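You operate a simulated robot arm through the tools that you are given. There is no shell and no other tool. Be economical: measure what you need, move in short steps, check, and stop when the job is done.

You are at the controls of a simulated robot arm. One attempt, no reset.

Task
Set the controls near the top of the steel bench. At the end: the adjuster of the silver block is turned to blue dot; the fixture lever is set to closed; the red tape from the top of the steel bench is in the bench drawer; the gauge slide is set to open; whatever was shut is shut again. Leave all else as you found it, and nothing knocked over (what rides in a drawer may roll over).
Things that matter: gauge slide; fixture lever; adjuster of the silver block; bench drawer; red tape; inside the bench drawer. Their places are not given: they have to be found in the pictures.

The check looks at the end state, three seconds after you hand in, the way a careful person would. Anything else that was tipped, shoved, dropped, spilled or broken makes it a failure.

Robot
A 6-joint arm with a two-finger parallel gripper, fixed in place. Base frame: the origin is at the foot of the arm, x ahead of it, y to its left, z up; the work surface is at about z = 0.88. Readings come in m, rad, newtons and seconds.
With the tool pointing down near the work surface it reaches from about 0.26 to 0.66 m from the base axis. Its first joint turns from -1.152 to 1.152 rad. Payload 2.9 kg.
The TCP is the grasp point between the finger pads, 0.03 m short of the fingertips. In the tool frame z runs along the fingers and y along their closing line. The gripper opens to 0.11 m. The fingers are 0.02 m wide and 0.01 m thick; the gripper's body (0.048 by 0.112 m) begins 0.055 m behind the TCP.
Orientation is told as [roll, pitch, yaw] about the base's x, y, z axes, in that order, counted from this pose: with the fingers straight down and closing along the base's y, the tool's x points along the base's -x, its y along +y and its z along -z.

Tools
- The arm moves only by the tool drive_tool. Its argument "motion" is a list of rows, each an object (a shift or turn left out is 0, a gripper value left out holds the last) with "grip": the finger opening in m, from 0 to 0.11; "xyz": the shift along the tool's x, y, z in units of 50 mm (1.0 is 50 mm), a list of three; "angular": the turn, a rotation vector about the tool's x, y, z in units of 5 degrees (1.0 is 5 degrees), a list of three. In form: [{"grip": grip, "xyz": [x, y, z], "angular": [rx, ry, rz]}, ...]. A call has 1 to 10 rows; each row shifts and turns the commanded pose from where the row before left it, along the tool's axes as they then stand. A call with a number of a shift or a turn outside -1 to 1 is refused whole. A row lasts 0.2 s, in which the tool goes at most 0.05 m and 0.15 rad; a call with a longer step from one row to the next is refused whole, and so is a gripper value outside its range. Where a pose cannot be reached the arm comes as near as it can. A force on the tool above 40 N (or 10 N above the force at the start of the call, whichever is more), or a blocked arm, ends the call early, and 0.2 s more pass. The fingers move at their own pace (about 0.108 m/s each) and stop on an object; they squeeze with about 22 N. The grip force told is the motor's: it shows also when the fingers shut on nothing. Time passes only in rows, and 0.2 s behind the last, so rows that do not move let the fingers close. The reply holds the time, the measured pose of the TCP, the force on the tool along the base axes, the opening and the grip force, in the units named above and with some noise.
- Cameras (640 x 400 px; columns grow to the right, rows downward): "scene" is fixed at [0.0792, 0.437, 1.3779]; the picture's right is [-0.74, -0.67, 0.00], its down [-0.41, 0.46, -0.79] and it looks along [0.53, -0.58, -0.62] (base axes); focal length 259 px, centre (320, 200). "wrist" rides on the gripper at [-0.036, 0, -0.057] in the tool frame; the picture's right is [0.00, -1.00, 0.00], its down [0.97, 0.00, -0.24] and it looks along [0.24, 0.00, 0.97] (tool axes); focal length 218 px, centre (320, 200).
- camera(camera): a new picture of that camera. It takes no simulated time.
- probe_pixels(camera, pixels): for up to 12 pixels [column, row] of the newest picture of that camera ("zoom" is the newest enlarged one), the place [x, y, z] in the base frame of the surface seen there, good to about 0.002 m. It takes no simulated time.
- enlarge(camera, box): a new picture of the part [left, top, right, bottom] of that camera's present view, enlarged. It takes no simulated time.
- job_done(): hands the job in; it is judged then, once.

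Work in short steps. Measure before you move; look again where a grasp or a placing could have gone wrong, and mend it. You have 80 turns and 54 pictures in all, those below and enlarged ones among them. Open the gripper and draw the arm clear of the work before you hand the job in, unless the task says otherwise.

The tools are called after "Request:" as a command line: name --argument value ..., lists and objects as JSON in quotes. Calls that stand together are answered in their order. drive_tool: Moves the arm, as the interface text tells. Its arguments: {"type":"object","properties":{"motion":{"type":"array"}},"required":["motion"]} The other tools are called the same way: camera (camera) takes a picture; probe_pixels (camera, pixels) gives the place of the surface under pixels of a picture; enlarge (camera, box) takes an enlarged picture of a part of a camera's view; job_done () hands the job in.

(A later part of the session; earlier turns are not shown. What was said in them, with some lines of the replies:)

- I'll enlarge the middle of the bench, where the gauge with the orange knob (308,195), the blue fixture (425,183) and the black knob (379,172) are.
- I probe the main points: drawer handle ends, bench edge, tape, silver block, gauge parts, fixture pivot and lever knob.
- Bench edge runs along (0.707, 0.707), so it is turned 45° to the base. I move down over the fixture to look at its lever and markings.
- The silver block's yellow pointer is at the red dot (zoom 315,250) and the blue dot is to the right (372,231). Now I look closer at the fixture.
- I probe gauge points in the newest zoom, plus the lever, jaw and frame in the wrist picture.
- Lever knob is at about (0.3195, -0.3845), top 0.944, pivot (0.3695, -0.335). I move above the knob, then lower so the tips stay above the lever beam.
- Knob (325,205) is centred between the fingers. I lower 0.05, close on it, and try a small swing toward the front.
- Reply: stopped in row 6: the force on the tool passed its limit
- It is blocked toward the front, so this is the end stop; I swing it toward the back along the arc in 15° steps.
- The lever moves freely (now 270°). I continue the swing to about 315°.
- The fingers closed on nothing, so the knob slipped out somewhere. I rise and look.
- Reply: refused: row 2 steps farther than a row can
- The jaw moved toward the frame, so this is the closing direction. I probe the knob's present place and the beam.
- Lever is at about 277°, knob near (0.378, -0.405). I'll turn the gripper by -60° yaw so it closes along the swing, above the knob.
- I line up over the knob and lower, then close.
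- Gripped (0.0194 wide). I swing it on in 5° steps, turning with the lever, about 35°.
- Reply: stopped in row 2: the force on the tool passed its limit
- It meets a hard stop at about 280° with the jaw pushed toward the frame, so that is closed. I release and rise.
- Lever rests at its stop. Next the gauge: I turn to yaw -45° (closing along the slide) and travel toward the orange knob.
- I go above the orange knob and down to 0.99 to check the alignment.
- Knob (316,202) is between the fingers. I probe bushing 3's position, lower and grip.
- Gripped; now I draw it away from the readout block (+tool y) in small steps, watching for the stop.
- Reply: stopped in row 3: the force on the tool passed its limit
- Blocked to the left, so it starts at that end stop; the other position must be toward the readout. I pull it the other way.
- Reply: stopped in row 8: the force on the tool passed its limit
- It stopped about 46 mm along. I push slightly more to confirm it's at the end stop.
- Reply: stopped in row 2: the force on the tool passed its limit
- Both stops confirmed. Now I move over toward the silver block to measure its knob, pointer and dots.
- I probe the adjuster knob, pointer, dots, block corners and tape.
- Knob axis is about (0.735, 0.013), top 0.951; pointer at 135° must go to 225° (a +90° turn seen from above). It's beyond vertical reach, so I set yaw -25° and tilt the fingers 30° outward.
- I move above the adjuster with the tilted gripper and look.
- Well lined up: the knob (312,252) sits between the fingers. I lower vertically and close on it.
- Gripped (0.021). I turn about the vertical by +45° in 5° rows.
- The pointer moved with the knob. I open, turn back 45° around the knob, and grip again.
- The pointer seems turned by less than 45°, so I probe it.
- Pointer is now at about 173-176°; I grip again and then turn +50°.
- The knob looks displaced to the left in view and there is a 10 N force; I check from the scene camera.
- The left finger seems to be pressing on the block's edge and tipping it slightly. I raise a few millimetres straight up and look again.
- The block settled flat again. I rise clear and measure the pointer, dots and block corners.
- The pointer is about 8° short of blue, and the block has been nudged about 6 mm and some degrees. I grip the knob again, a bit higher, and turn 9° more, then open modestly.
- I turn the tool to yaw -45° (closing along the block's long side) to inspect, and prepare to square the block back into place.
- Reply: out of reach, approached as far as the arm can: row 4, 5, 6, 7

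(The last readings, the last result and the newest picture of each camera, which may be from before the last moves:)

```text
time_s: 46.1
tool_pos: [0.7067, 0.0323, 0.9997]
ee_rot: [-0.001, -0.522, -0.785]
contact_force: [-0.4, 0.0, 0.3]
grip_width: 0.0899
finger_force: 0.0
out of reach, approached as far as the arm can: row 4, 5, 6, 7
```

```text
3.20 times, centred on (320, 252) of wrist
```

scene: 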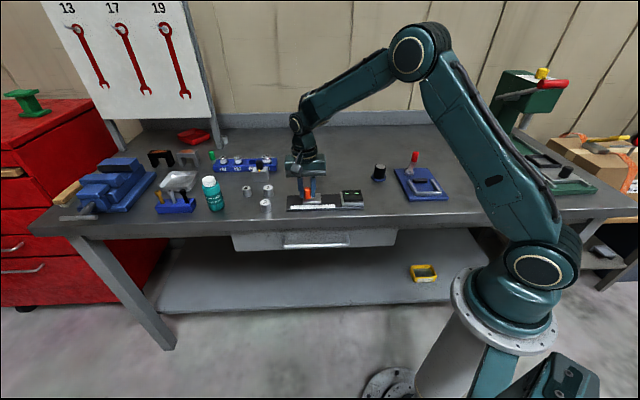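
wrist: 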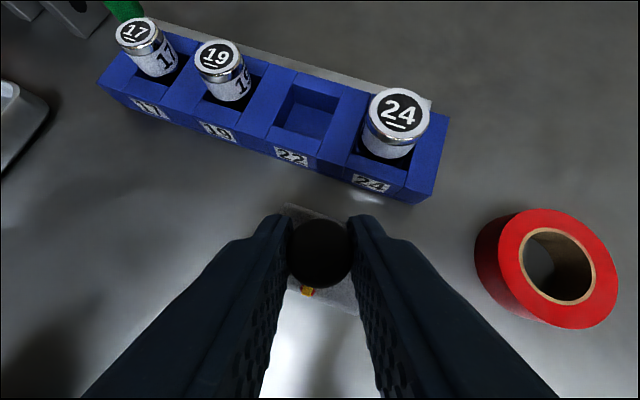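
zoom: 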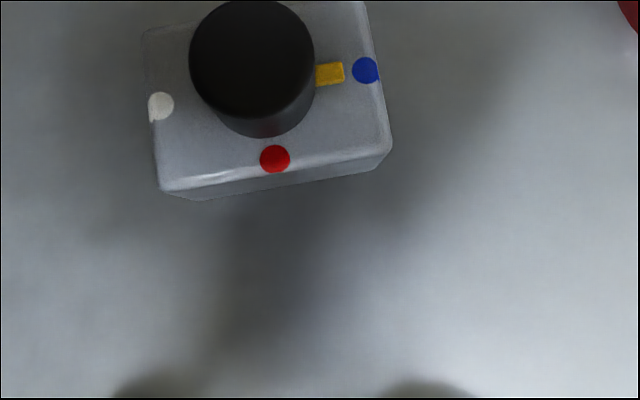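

The pointer now lines up with blue ((331,74) on the white-blue line). The block sits about 10° turned and 6 mm off; I tilt further to 50° so I can reach at this yaw and square it gently with open fingers.

Request:
drive_tool --motion '[{"angular": [0, -1, 0]}, {"angular": [0, -1, 0]}, {"angular": [0, -1, 0]}, {"angular": [0, -1, 0]}, {}]'

Request:
camera --camera "wrist"

```text
time_s: 47.3
tool_pos: [0.7075, 0.0332, 0.9974]
ee_rot: [-0.007, -0.874, -0.781]
contact_force: [-0.2, 0.9, 0.4]
grip_width: 0.0901
finger_force: 0.1
```

```text
15 pictures are left
```

wrist: 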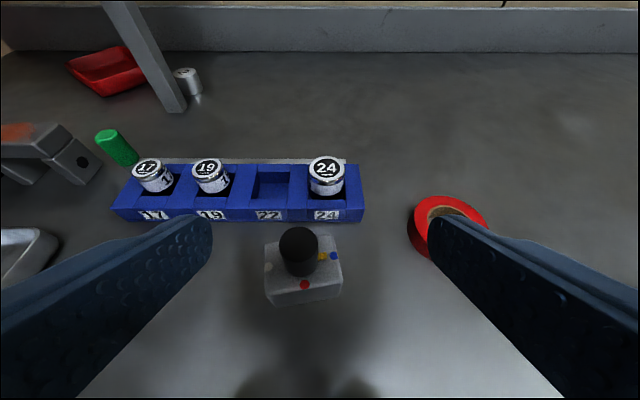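

The reach works at this tilt. I lower so the open fingers flank the block at its original centre, still wide open.

Request:
drive_tool --motion '[{"xyz": [0.3, 0.032, 0.46]}, {"xyz": [0.3, 0.032, 0.46]}, {"xyz": [0.31, 0.032, 0.47]}, {}, {}]'

Request:
camera --camera "wrist"

```text
time_s: 48.5
tool_pos: [0.7275, 0.0198, 0.9185]
ee_rot: [-0.008, -0.873, -0.78]
contact_force: [-0.5, 0.0, 0.3]
grip_width: 0.0898
finger_force: 0.2
```

```text
14 pictures are left
```

wrist: 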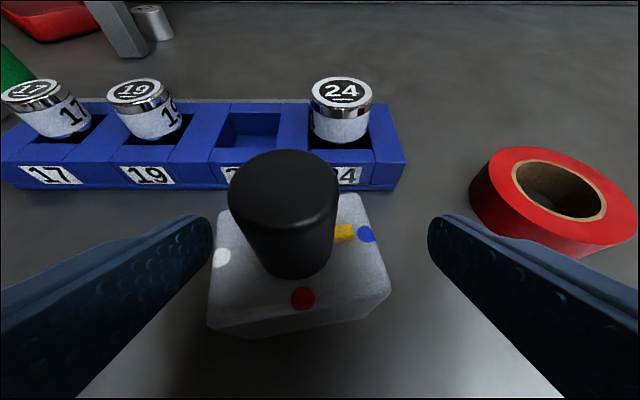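

Block is between the fingers, offset left as expected. I close gently to square and centre it, then reopen.

Request:
drive_tool --motion '[{"grip": 0.07}, {"grip": 0.06}, {"grip": 0.054}, {"grip": 0.05}, {"grip": 0.047}, {"grip": 0.045}, {"grip": 0.043}, {}]'

Request:
camera --camera "wrist"

```text
time_s: 50.3
tool_pos: [0.7275, 0.0194, 0.9191]
ee_rot: [-0.009, -0.873, -0.779]
contact_force: [-0.7, 1.5, 0.4]
grip_width: 0.0499
finger_force: 21.9
```

```text
13 pictures are left
```

wrist: 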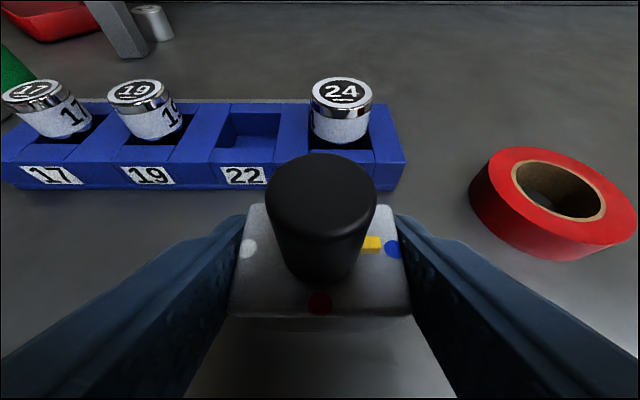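

Squared, and the pointer points at blue. I probe the dots to check the block's depth.

Request:
probe_pixels --camera "wrist" --pixels '[[248, 249], [391, 249], [320, 303], [372, 243], [322, 175], [250, 312], [395, 312]]'

```text
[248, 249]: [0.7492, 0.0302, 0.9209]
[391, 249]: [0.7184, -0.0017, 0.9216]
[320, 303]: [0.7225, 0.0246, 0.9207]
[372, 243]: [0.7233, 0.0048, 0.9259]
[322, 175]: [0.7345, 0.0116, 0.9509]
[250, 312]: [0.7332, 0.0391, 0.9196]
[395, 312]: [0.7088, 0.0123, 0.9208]
```

Block is back to within about 1.5 mm of its original place. I open and lift clear.

Request:
drive_tool --motion '[{"grip": 0.06}, {"grip": 0.09}, {"xyz": [-0.38, 0, -0.32]}, {"xyz": [-0.6, 0, -0.5]}, {"xyz": [-0.3, 0, -0.8]}, {"xyz": [0, 0, -0.9]}, {"xyz": [0, 0, -0.9]}]'

Request:
enlarge --camera "scene" --box '[220, 130, 420, 255]'

```text
time_s: 51.9
tool_pos: [0.6654, 0.0832, 1.0801]
ee_rot: [-0.009, -0.872, -0.781]
contact_force: [-0.3, -0.2, -0.2]
grip_width: 0.09
finger_force: 0.0
```

```text
3.20 times, centred on (320, 192) of scene
```

zoom: 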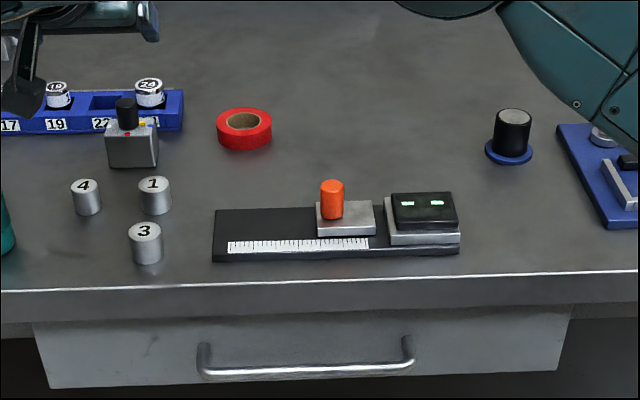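

Now the drawer: I probe the handle bar, posts, drawer face and bench edge in this zoom.

Request:
probe_pixels --camera "zoom" --pixels '[[250, 373], [305, 370], [360, 367], [203, 355], [408, 350], [305, 350], [305, 330], [305, 315], [305, 285], [100, 350], [60, 325], [560, 315]]'

```text
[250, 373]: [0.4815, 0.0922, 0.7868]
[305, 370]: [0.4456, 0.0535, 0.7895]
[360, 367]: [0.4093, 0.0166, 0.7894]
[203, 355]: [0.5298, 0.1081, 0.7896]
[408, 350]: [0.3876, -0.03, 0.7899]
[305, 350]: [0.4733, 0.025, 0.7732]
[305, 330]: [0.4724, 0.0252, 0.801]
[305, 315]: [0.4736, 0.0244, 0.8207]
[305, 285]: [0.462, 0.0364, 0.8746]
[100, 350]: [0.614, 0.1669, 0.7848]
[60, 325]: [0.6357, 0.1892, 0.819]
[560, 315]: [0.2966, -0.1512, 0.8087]
```

Bar centre is about (0.4475, 0.0502, 0.787), drawer face 36 mm behind it. I turn the tool 90° about its own axis so the fingers will close above and below the bar.

Request:
drive_tool --motion '[{"grip": 0.05, "angular": [0, 0, -1]}, {"angular": [0, 0, -1]}, {"angular": [0, 0, -1]}, {"angular": [0, 0, -1]}, {"angular": [0, 0, -1]}, {"angular": [0, 0, -1]}, {"angular": [0, 0, -1]}, {"angular": [0, 0, -1]}, {"angular": [0, 0, -1]}, {"angular": [0, 0, -1]}]'

Request:
drive_tool --motion '[{"angular": [0, 0, -1]}, {"angular": [0, 0, -1]}, {"angular": [0, 0, -1]}, {"angular": [0, 0, -1]}, {"angular": [0, 0, -1]}, {"angular": [0, 0, -1]}, {"angular": [0, 0, -1]}, {"angular": [0, 0, -1]}, {}]'

Request:
drive_tool --motion '[{"xyz": [0.59, 0.468, -0.56]}, {"xyz": [0.59, 0.468, -0.56]}, {"xyz": [0.59, 0.468, -0.56]}, {"xyz": [0.59, 0.468, -0.56]}, {"xyz": [0.59, 0.468, -0.56]}, {"xyz": [0.59, 0.468, -0.56]}, {}]'

```text
time_s: 54.1
tool_pos: [0.6629, 0.0827, 1.078]
ee_rot: [-0.743, -0.51, 0.294]
contact_force: [-0.3, 0.2, 1.0]
grip_width: 0.0501
finger_force: 0.0
```

```text
time_s: 56.1
tool_pos: [0.6624, 0.0834, 1.0777]
ee_rot: [-0.872, 0.007, 0.787]
contact_force: [0.2, -0.6, 0.5]
grip_width: 0.05
finger_force: 0.0
```

```text
time_s: 57.7
tool_pos: [0.3832, 0.1101, 1.0764]
ee_rot: [-0.872, 0.006, 0.784]
contact_force: [-0.6, -0.2, -0.3]
grip_width: 0.0501
finger_force: 0.1
```

Position matches the staging point. I descend in front of the drawer.

Request:
drive_tool --motion '[{"xyz": [0, 0.66, 0.553]}, {"xyz": [0, 0.66, 0.553]}, {"xyz": [0, 0.66, 0.553]}, {"xyz": [0, 0.66, 0.553]}, {"xyz": [0, 0.66, 0.553], "grip": 0.035}, {}]'

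Request:
camera --camera "wrist"

```text
time_s: 59.1
tool_pos: [0.3823, 0.1088, 0.863]
ee_rot: [-0.873, 0.006, 0.783]
contact_force: [-0.6, 0.0, 0.1]
grip_width: 0.0349
finger_force: 0.0
```

```text
11 pictures are left
```

wrist: 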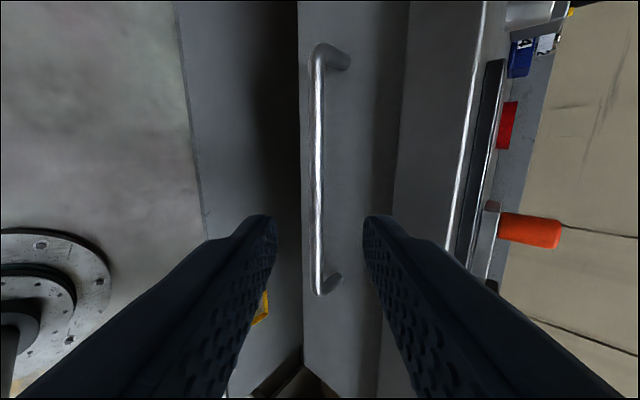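

The bar runs centrally between the fingers (318, 45-290). I advance 0.1 m along the tool and close on it.

Request:
drive_tool --motion '[{"xyz": [0, 0.013, 0.7]}, {"xyz": [0, 0.013, 0.7]}, {"xyz": [0, 0.013, 0.61]}, {}, {"grip": 0.0}, {}, {}]'

```text
time_s: 60.7
tool_pos: [0.4366, 0.0591, 0.7963]
ee_rot: [-0.866, 0.006, 0.785]
contact_force: [-0.2, 3.6, -24.5]
grip_width: 0.0117
finger_force: 45.0
```

Gripped the bar (0.0117). I pull the drawer straight out horizontally.

Request:
drive_tool --motion '[{"xyz": [0, 0.19, -0.23]}, {"xyz": [0, 0.32, -0.383]}, {"xyz": [0, 0.32, -0.383]}, {"xyz": [0, 0.32, -0.383]}, {"xyz": [0, 0.32, -0.383]}, {"xyz": [0, 0.32, -0.383]}, {"xyz": [0, 0.32, -0.383]}, {}]'

Request:
camera --camera "scene"

```text
time_s: 62.5
tool_pos: [0.3192, 0.1767, 0.7968]
ee_rot: [-0.873, -0.002, 0.79]
contact_force: [16.1, 17.5, 14.2]
grip_width: 0.0117
finger_force: 45.3
```

```text
10 pictures are left
```

scene: 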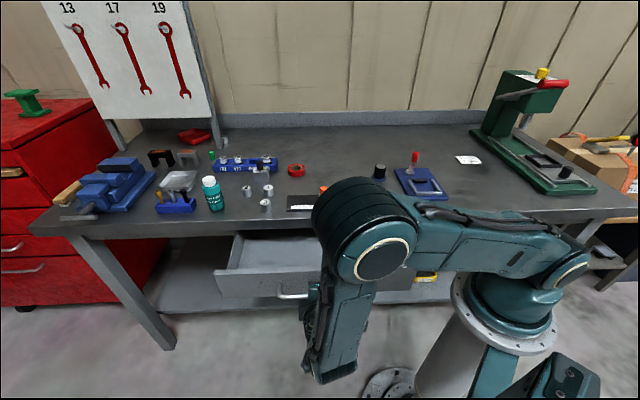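

The drawer is out about 0.166 m, leaving a 0.14 m gap. I release the bar, back off along the tool and rise.

Request:
drive_tool --motion '[{"grip": 0.035}, {}, {"xyz": [0, 0, -0.7]}, {"xyz": [0, 0, -0.8]}, {"xyz": [0, -0.7, -0.6]}, {"xyz": [0, -0.7, -0.6]}, {"xyz": [0, -0.7, -0.6]}, {"xyz": [0, -0.7, -0.6]}, {}]'

Request:
camera --camera "scene"

```text
time_s: 64.5
tool_pos: [0.3181, 0.1954, 1.03]
ee_rot: [-0.872, 0.005, 0.784]
contact_force: [0.7, -0.2, -0.4]
grip_width: 0.0351
finger_force: 0.1
out of reach, approached as far as the arm can: row 3, 4, 6, 8
```

```text
9 pictures are left
```

scene: 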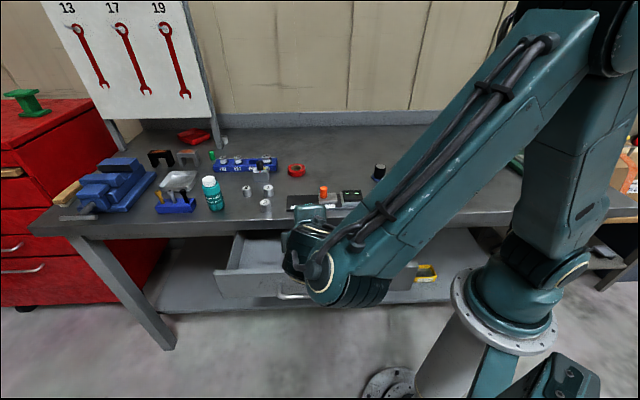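

The drawer is still open. Now for the tape at (0.678, -0.100): I untilt, then yaw toward it.

Request:
drive_tool --motion '[{"grip": 0.09, "angular": [-1, 0, 0]}, {"angular": [-1, 0, 0]}, {"angular": [-1, 0, 0]}, {"angular": [-1, 0, 0]}, {"angular": [-1, 0, 0]}, {"angular": [-1, 0, 0]}, {"angular": [-1, 0, 0]}, {"angular": [-1, 0, 0]}, {"angular": [-1, 0, 0]}, {"angular": [-1, 0, 0]}]'

Request:
drive_tool --motion '[{"angular": [0, 0, 1]}, {"angular": [0, 0, 1]}, {"angular": [0, 0, 1]}, {"angular": [0, 0, 1]}, {"angular": [0, 0, 1]}, {"angular": [0, 0, 1]}, {"angular": [0, 0, 1]}, {"angular": [0, 0, 1]}, {"angular": [0, 0, 1]}, {"angular": [0, 0, 1]}]'

Request:
drive_tool --motion '[{"angular": [0, 0, 0.6]}, {"xyz": [0, 0, -0.6]}, {}]'

```text
time_s: 66.7
tool_pos: [0.3205, 0.196, 1.0293]
ee_rot: [0.0, 0.006, 0.786]
contact_force: [-0.5, -0.6, 0.1]
grip_width: 0.09
finger_force: 0.1
```

```text
time_s: 68.9
tool_pos: [0.3193, 0.1975, 1.0288]
ee_rot: [-0.005, 0.005, -0.091]
contact_force: [0.1, 0.4, -0.5]
grip_width: 0.0899
finger_force: 0.1
```

```text
time_s: 69.7
tool_pos: [0.3201, 0.1977, 1.0603]
ee_rot: [-0.004, 0.003, -0.141]
contact_force: [1.2, 0.0, -0.8]
grip_width: 0.09
finger_force: 0.1
```

I travel toward the tape and tilt 20° outward.

Request:
drive_tool --motion '[{"xyz": [-0.77, -0.49, 0]}, {"xyz": [-0.77, -0.49, 0]}, {"xyz": [-0.77, -0.49, 0]}, {"xyz": [-0.77, -0.49, 0]}, {"xyz": [-0.77, -0.49, 0]}, {"xyz": [-0.77, -0.49, 0]}, {"angular": [0, -1, 0]}, {"angular": [0, -1, 0]}, {"angular": [0, -1, 0]}, {"angular": [0, -1, 0]}]'

Request:
drive_tool --motion '[{"xyz": [-0.727, -0.49, 0.265]}, {"xyz": [-0.727, -0.49, 0.265]}, {"xyz": [-0.727, -0.49, 0.265]}, {"xyz": [-0.727, -0.49, 0.265]}, {}]'

Request:
camera --camera "wrist"

```text
time_s: 71.9
tool_pos: [0.5281, 0.0179, 1.0581]
ee_rot: [-0.006, -0.348, -0.139]
contact_force: [-0.3, 0.5, -0.7]
grip_width: 0.0899
finger_force: 0.1
```

```text
time_s: 73.1
tool_pos: [0.6637, -0.0998, 1.059]
ee_rot: [-0.006, -0.346, -0.138]
contact_force: [0.4, -0.4, 0.9]
grip_width: 0.0898
finger_force: 0.2
```

```text
8 pictures are left
```

wrist: 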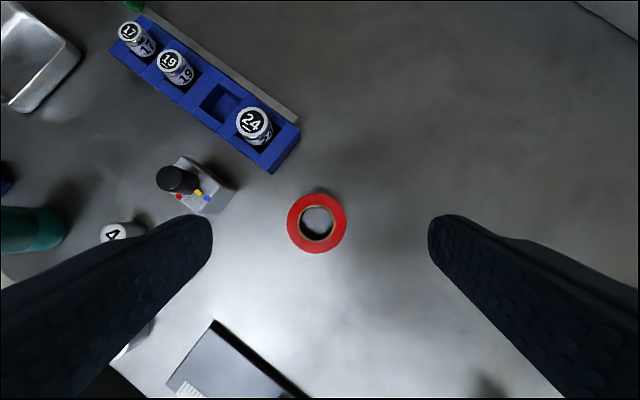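

I probe the tape's rim to get its centre.

Request:
probe_pixels --camera "wrist" --pixels '[[292, 222], [343, 222], [318, 200], [318, 248], [300, 208], [335, 240], [317, 222]]'

```text
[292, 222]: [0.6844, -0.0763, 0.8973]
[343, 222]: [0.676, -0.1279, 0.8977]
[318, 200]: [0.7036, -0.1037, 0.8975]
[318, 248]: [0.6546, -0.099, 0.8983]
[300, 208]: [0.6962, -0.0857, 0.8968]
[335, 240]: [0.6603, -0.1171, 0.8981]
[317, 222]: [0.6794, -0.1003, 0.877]
```

Tape centre is (0.680, -0.102), radius about 0.027. I lower around it and grip.

Request:
drive_tool --motion '[{"xyz": [0.24, 0, 0.78]}, {"xyz": [0.24, 0, 0.78]}, {"xyz": [0.24, 0, 0.78]}, {"xyz": [0.12, 0, 0.4]}, {}, {"grip": 0.04}, {}, {}]'

Request:
drive_tool --motion '[{"xyz": [-0.1, 0, -0.3]}, {"xyz": [-0.27, 0, -0.75]}, {"xyz": [-0.27, 0, -0.75]}, {"xyz": [-0.27, 0, -0.75]}, {}]'

Request:
camera --camera "wrist"

```text
time_s: 74.9
tool_pos: [0.6758, -0.102, 0.9148]
ee_rot: [-0.005, -0.347, -0.139]
contact_force: [0.1, -0.7, -0.4]
grip_width: 0.0533
finger_force: 21.4
```

```text
time_s: 76.1
tool_pos: [0.6748, -0.1004, 1.0501]
ee_rot: [-0.005, -0.347, -0.14]
contact_force: [0.6, 0.7, -0.4]
grip_width: 0.0533
finger_force: 21.9
```

```text
7 pictures are left
```

wrist: 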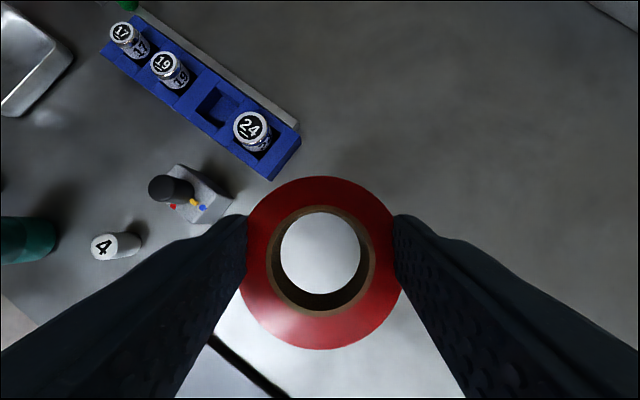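

Tape is held. I carry it back toward the drawer, untilting on the way.

Request:
drive_tool --motion '[{"xyz": [0.714, 0.33, -0.26]}, {"xyz": [0.714, 0.33, -0.26]}, {"xyz": [0.714, 0.33, -0.26]}, {"xyz": [0.714, 0.33, -0.26]}, {"angular": [0, 1, 0]}, {"angular": [0, 1, 0]}, {"angular": [0, 1, 0]}, {"angular": [0, 1, 0]}, {}]'

Request:
drive_tool --motion '[{"xyz": [0.76, 0.33, 0]}, {"xyz": [0.76, 0.33, 0]}, {"xyz": [0.76, 0.33, 0]}, {"xyz": [0.76, 0.33, 0]}, {"angular": [0, 0, 1]}, {"angular": [0, 0, 1]}, {"angular": [0, 0, 1]}, {"angular": [0, 0, 1]}, {"angular": [0, 0, 1]}, {"angular": [0, 0, 1]}]'

Request:
drive_tool --motion '[{"angular": [0, 0, 1]}, {"angular": [0, 0, 0.4]}, {}]'

Request:
camera --camera "wrist"

```text
time_s: 78.1
tool_pos: [0.5318, -0.0148, 1.0512]
ee_rot: [-0.001, 0.004, -0.14]
contact_force: [0.3, -0.2, -0.7]
grip_width: 0.053
finger_force: 21.8
```

```text
time_s: 80.3
tool_pos: [0.3916, 0.0712, 1.0508]
ee_rot: [-0.005, 0.001, -0.668]
contact_force: [0.9, 0.2, 0.0]
grip_width: 0.0529
finger_force: 21.7
```

```text
time_s: 81.1
tool_pos: [0.3926, 0.0717, 1.0506]
ee_rot: [-0.004, 0.0, -0.787]
contact_force: [-0.2, -0.8, 0.4]
grip_width: 0.0526
finger_force: 21.5
```

```text
6 pictures are left
```

wrist: 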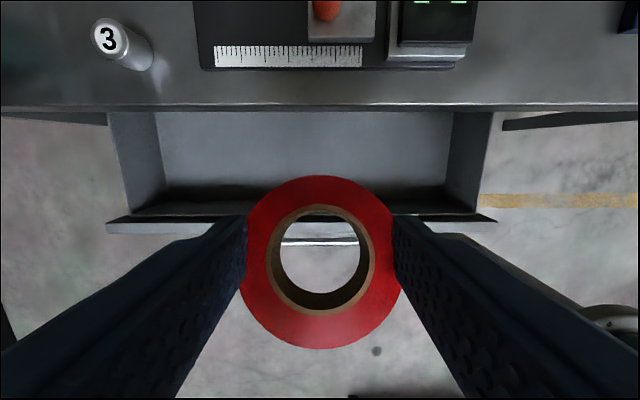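

I probe the drawer's floor, front panel and sides from this view.

Request:
probe_pixels --camera "wrist" --pixels '[[220, 130], [220, 170], [400, 170], [220, 210], [150, 222], [450, 222], [140, 160], [470, 160], [300, 108], [320, 242]]'

```text
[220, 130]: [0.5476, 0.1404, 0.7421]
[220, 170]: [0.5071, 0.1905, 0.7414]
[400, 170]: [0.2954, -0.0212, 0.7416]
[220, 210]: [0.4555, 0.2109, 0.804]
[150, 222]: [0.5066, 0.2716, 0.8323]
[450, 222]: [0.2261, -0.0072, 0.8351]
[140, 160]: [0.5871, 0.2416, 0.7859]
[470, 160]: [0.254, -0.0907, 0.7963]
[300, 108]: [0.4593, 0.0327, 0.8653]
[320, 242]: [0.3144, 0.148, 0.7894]
```

The interior spans d = 0.173 to 0.302 with the floor at 0.7415. I shift 8 mm outward and lower the tape to just above the floor.

Request:
drive_tool --motion '[{"xyz": [0.16, 0, 0.6]}, {"xyz": [0, 0, 0.9]}, {"xyz": [0, 0, 0.9]}, {"xyz": [0, 0, 0.9]}, {"xyz": [0, 0, 0.9]}, {"xyz": [0, 0, 0.6]}, {"xyz": [0, 0, 0.4]}, {}]'

```text
time_s: 82.9
tool_pos: [0.384, 0.0784, 0.7892]
ee_rot: [-0.006, 0.001, -0.786]
contact_force: [1.0, 0.5, -0.1]
grip_width: 0.0528
finger_force: 21.8
```

No contact so far; TCP is at 0.789. I open to let the tape rest on the floor and rise out.

Request:
drive_tool --motion '[{"xyz": [0, 0, 0.06]}, {"grip": 0.075}, {}, {"xyz": [0, 0, -0.6]}, {"xyz": [0, 0, -0.9]}, {"xyz": [0, 0, -0.9]}, {"xyz": [0, 0, -0.9]}, {"xyz": [0, 0, -0.9]}, {"xyz": [0, 0, -0.9]}, {}]'

Request:
camera --camera "wrist"

```text
time_s: 85.1
tool_pos: [0.3852, 0.0771, 1.0455]
ee_rot: [-0.006, 0.001, -0.787]
contact_force: [-0.3, 0.6, -0.5]
grip_width: 0.075
finger_force: 0.0
```

```text
5 pictures are left
```

wrist: 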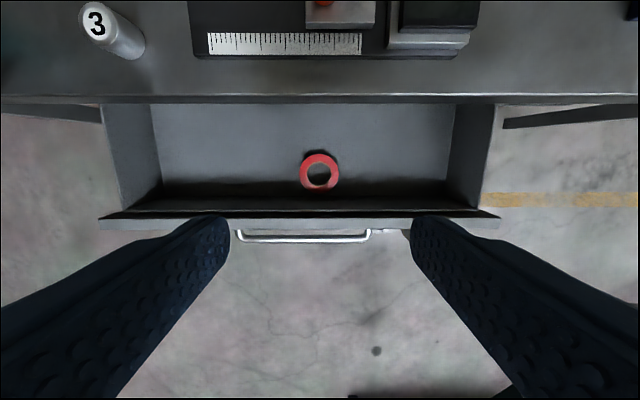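

The tape lies in the drawer (320,172). To shut it I'll push the handle bar with closed, tilted fingers: first turn to yaw +45°.

Request:
drive_tool --motion '[{"grip": 0.0, "angular": [0, 0, -1]}, {"angular": [0, 0, -1]}, {"angular": [0, 0, -1]}, {"angular": [0, 0, -1]}, {"angular": [0, 0, -1]}, {"angular": [0, 0, -1]}, {"angular": [0, 0, -1]}, {"angular": [0, 0, -1]}, {"angular": [0, 0, -1]}, {"angular": [0, 0, -1]}]'

Request:
drive_tool --motion '[{"angular": [0, 0, -1]}, {"angular": [0, 0, -1]}, {"angular": [0, 0, -1]}, {"angular": [0, 0, -1]}, {"angular": [0, 0, -1]}, {"angular": [0, 0, -1]}, {"angular": [0, 0, -1]}, {"angular": [0, 0, -1]}]'

Request:
drive_tool --motion '[{"angular": [1, 0, 0]}, {"angular": [1, 0, 0]}, {"angular": [1, 0, 0]}, {"angular": [1, 0, 0]}, {"angular": [1, 0, 0]}, {"angular": [1, 0, 0]}, {"angular": [1, 0, 0]}, {"xyz": [0, 0.737, -0.517]}, {"xyz": [0, 0.737, -0.517]}, {"xyz": [0, 0.737, -0.517]}]'

```text
time_s: 87.3
tool_pos: [0.3856, 0.0778, 1.0438]
ee_rot: [-0.005, 0.004, 0.087]
contact_force: [0.3, -0.3, -0.5]
grip_width: 0.0
finger_force: 21.6
```

```text
time_s: 89.1
tool_pos: [0.3848, 0.0769, 1.0431]
ee_rot: [0.0, 0.004, 0.786]
contact_force: [0.1, 0.1, -0.3]
grip_width: 0.0
finger_force: 21.5
```

```text
time_s: 91.3
tool_pos: [0.2867, 0.1727, 1.0442]
ee_rot: [-0.611, 0.005, 0.784]
contact_force: [0.1, 0.1, -0.2]
grip_width: 0.0
finger_force: 22.4
```

At the staging column in front of the handle; I descend to bar height.

Request:
drive_tool --motion '[{"xyz": [0, 0.565, 0.805]}, {"xyz": [0, 0.565, 0.805]}, {"xyz": [0, 0.565, 0.805]}, {"xyz": [0, 0.565, 0.805]}, {"xyz": [0, 0.565, 0.805]}, {}]'

Request:
camera --camera "wrist"

```text
time_s: 92.7
tool_pos: [0.2921, 0.1741, 0.7967]
ee_rot: [-0.611, 0.004, 0.787]
contact_force: [-0.3, 0.5, 0.0]
grip_width: 0.0
finger_force: 21.6
```

```text
4 pictures are left
```

wrist: 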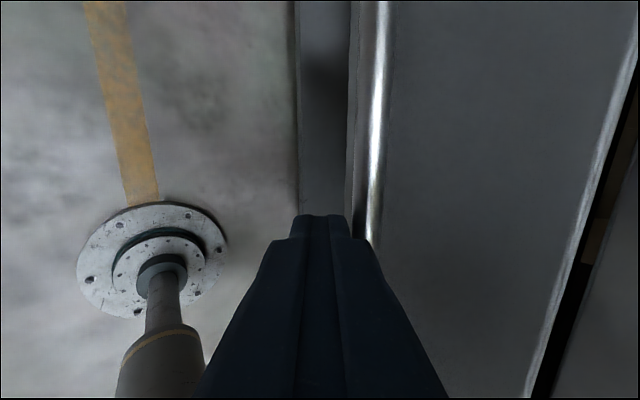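

The bar is just ahead of the closed fingers (375,180). I push straight in along the drawer's travel, slowing near the end.

Request:
drive_tool --motion '[{"xyz": [0, -0.2, 0.14]}, {"xyz": [0, -0.41, 0.287]}, {"xyz": [0, -0.41, 0.287]}, {"xyz": [0, -0.41, 0.287]}, {"xyz": [0, -0.41, 0.287]}, {"xyz": [0, -0.41, 0.287]}, {"xyz": [0, -0.3, 0.21]}, {}]'

```text
time_s: 94.5
tool_pos: [0.4012, 0.0628, 0.7989]
ee_rot: [-0.613, 0.004, 0.785]
contact_force: [0.1, 0.3, 0.0]
grip_width: 0.0002
finger_force: 22.2
```

I continue in small steps to the shut stop (expected at about d = 0.257).

Request:
drive_tool --motion '[{"xyz": [0, -0.1, 0.07]}, {"xyz": [0, -0.1, 0.07]}, {"xyz": [0, -0.08, 0.057]}, {"xyz": [0, -0.05, 0.035]}, {"xyz": [0, -0.05, 0.035]}, {"xyz": [0, -0.05, 0.035]}]'

Request:
camera --camera "wrist"

```text
time_s: 95.7
tool_pos: [0.4112, 0.0504, 0.7955]
ee_rot: [-0.595, 0.006, 0.787]
contact_force: [-1.3, 3.2, -1.1]
grip_width: 0.0
finger_force: 21.7
stopped in row 5: the force on the tool passed its limit (the readings are from after the stop); the commanded pose is now the measured one
```

```text
3 pictures are left
```

wrist: 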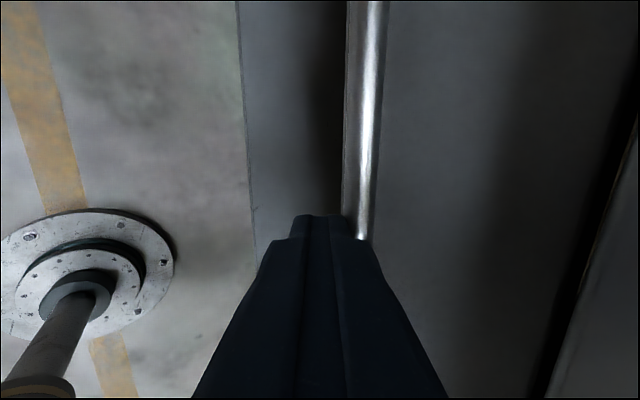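

Force limit reached at d = 0.255, i.e. the shut stop. I back off, rise clear, and check from the scene camera.

Request:
drive_tool --motion '[{"xyz": [0, 0.6, -0.42]}, {"xyz": [0, 0.7, -0.49]}, {"xyz": [0, -0.565, -0.805]}, {"xyz": [0, -0.565, -0.805]}, {"xyz": [0, -0.565, -0.805]}, {"xyz": [0, -0.565, -0.805]}, {"xyz": [0, -0.565, -0.805]}, {"xyz": [0, -0.565, -0.805], "grip": 0.06}, {"xyz": [0, -0.565, -0.805]}, {}]'

Request:
camera --camera "scene"

```text
time_s: 97.9
tool_pos: [0.359, 0.1055, 1.1413]
ee_rot: [-0.598, 0.007, 0.788]
contact_force: [0.5, 0.0, -0.2]
grip_width: 0.0602
finger_force: 0.1
```

```text
2 pictures are left
```

scene: 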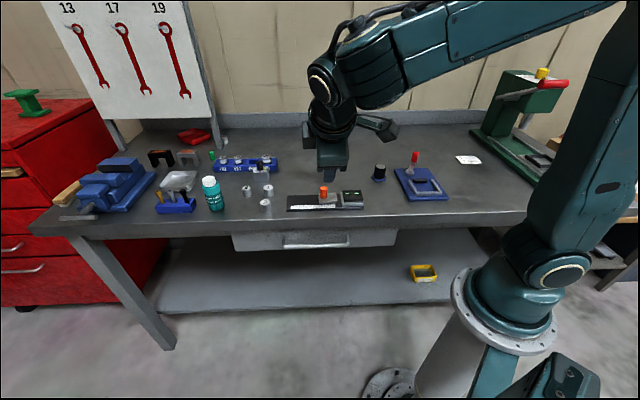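

The drawer looks as at the start. A last zoom checks the adjuster, and a probe checks the handle position.

Request:
probe_pixels --camera "scene" --pixels '[[285, 246], [315, 246], [315, 238], [250, 240]]'

Request:
enlarge --camera "scene" --box '[230, 140, 290, 190]'

```text
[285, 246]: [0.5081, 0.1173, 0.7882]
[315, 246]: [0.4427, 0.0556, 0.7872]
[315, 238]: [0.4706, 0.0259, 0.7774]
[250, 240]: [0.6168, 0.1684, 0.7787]
```

```text
8.00 times, centred on (260, 165) of scene
```

zoom: 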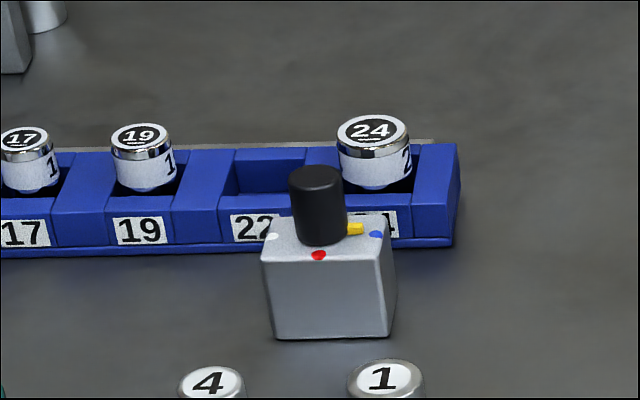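

The pointer is at blue, the block stands in its place, and the drawer is shut (face at d ≈ 0.317, same as before). The arm is clear and the gripper open, so I hand in.

Request:
job_done

```text
The job is handed in.
```

I handed the job in with all four settings made and the drawer shut again, but which end of the gauge slide counts as open is my inference.

- **Adjuster:** the pointer is at the blue dot. While I was turning it, the silver block was briefly tipped and shoved about 6 mm. I squared it back to within about 1.5 mm of where it started.
- **Fixture lever:** it is at its far stop, with the jaw pushed toward the frame. I took that as closed.
- **Gauge slide:** it started against its left stop, so I moved it to the other stop, next to the readout. There are no markings to confirm that this end is open.
- **Red tape:** it is lying in the bench drawer.
- **Drawer:** it is shut, and the front measures where it did at the start.

The arm is clear of the bench with the gripper open.
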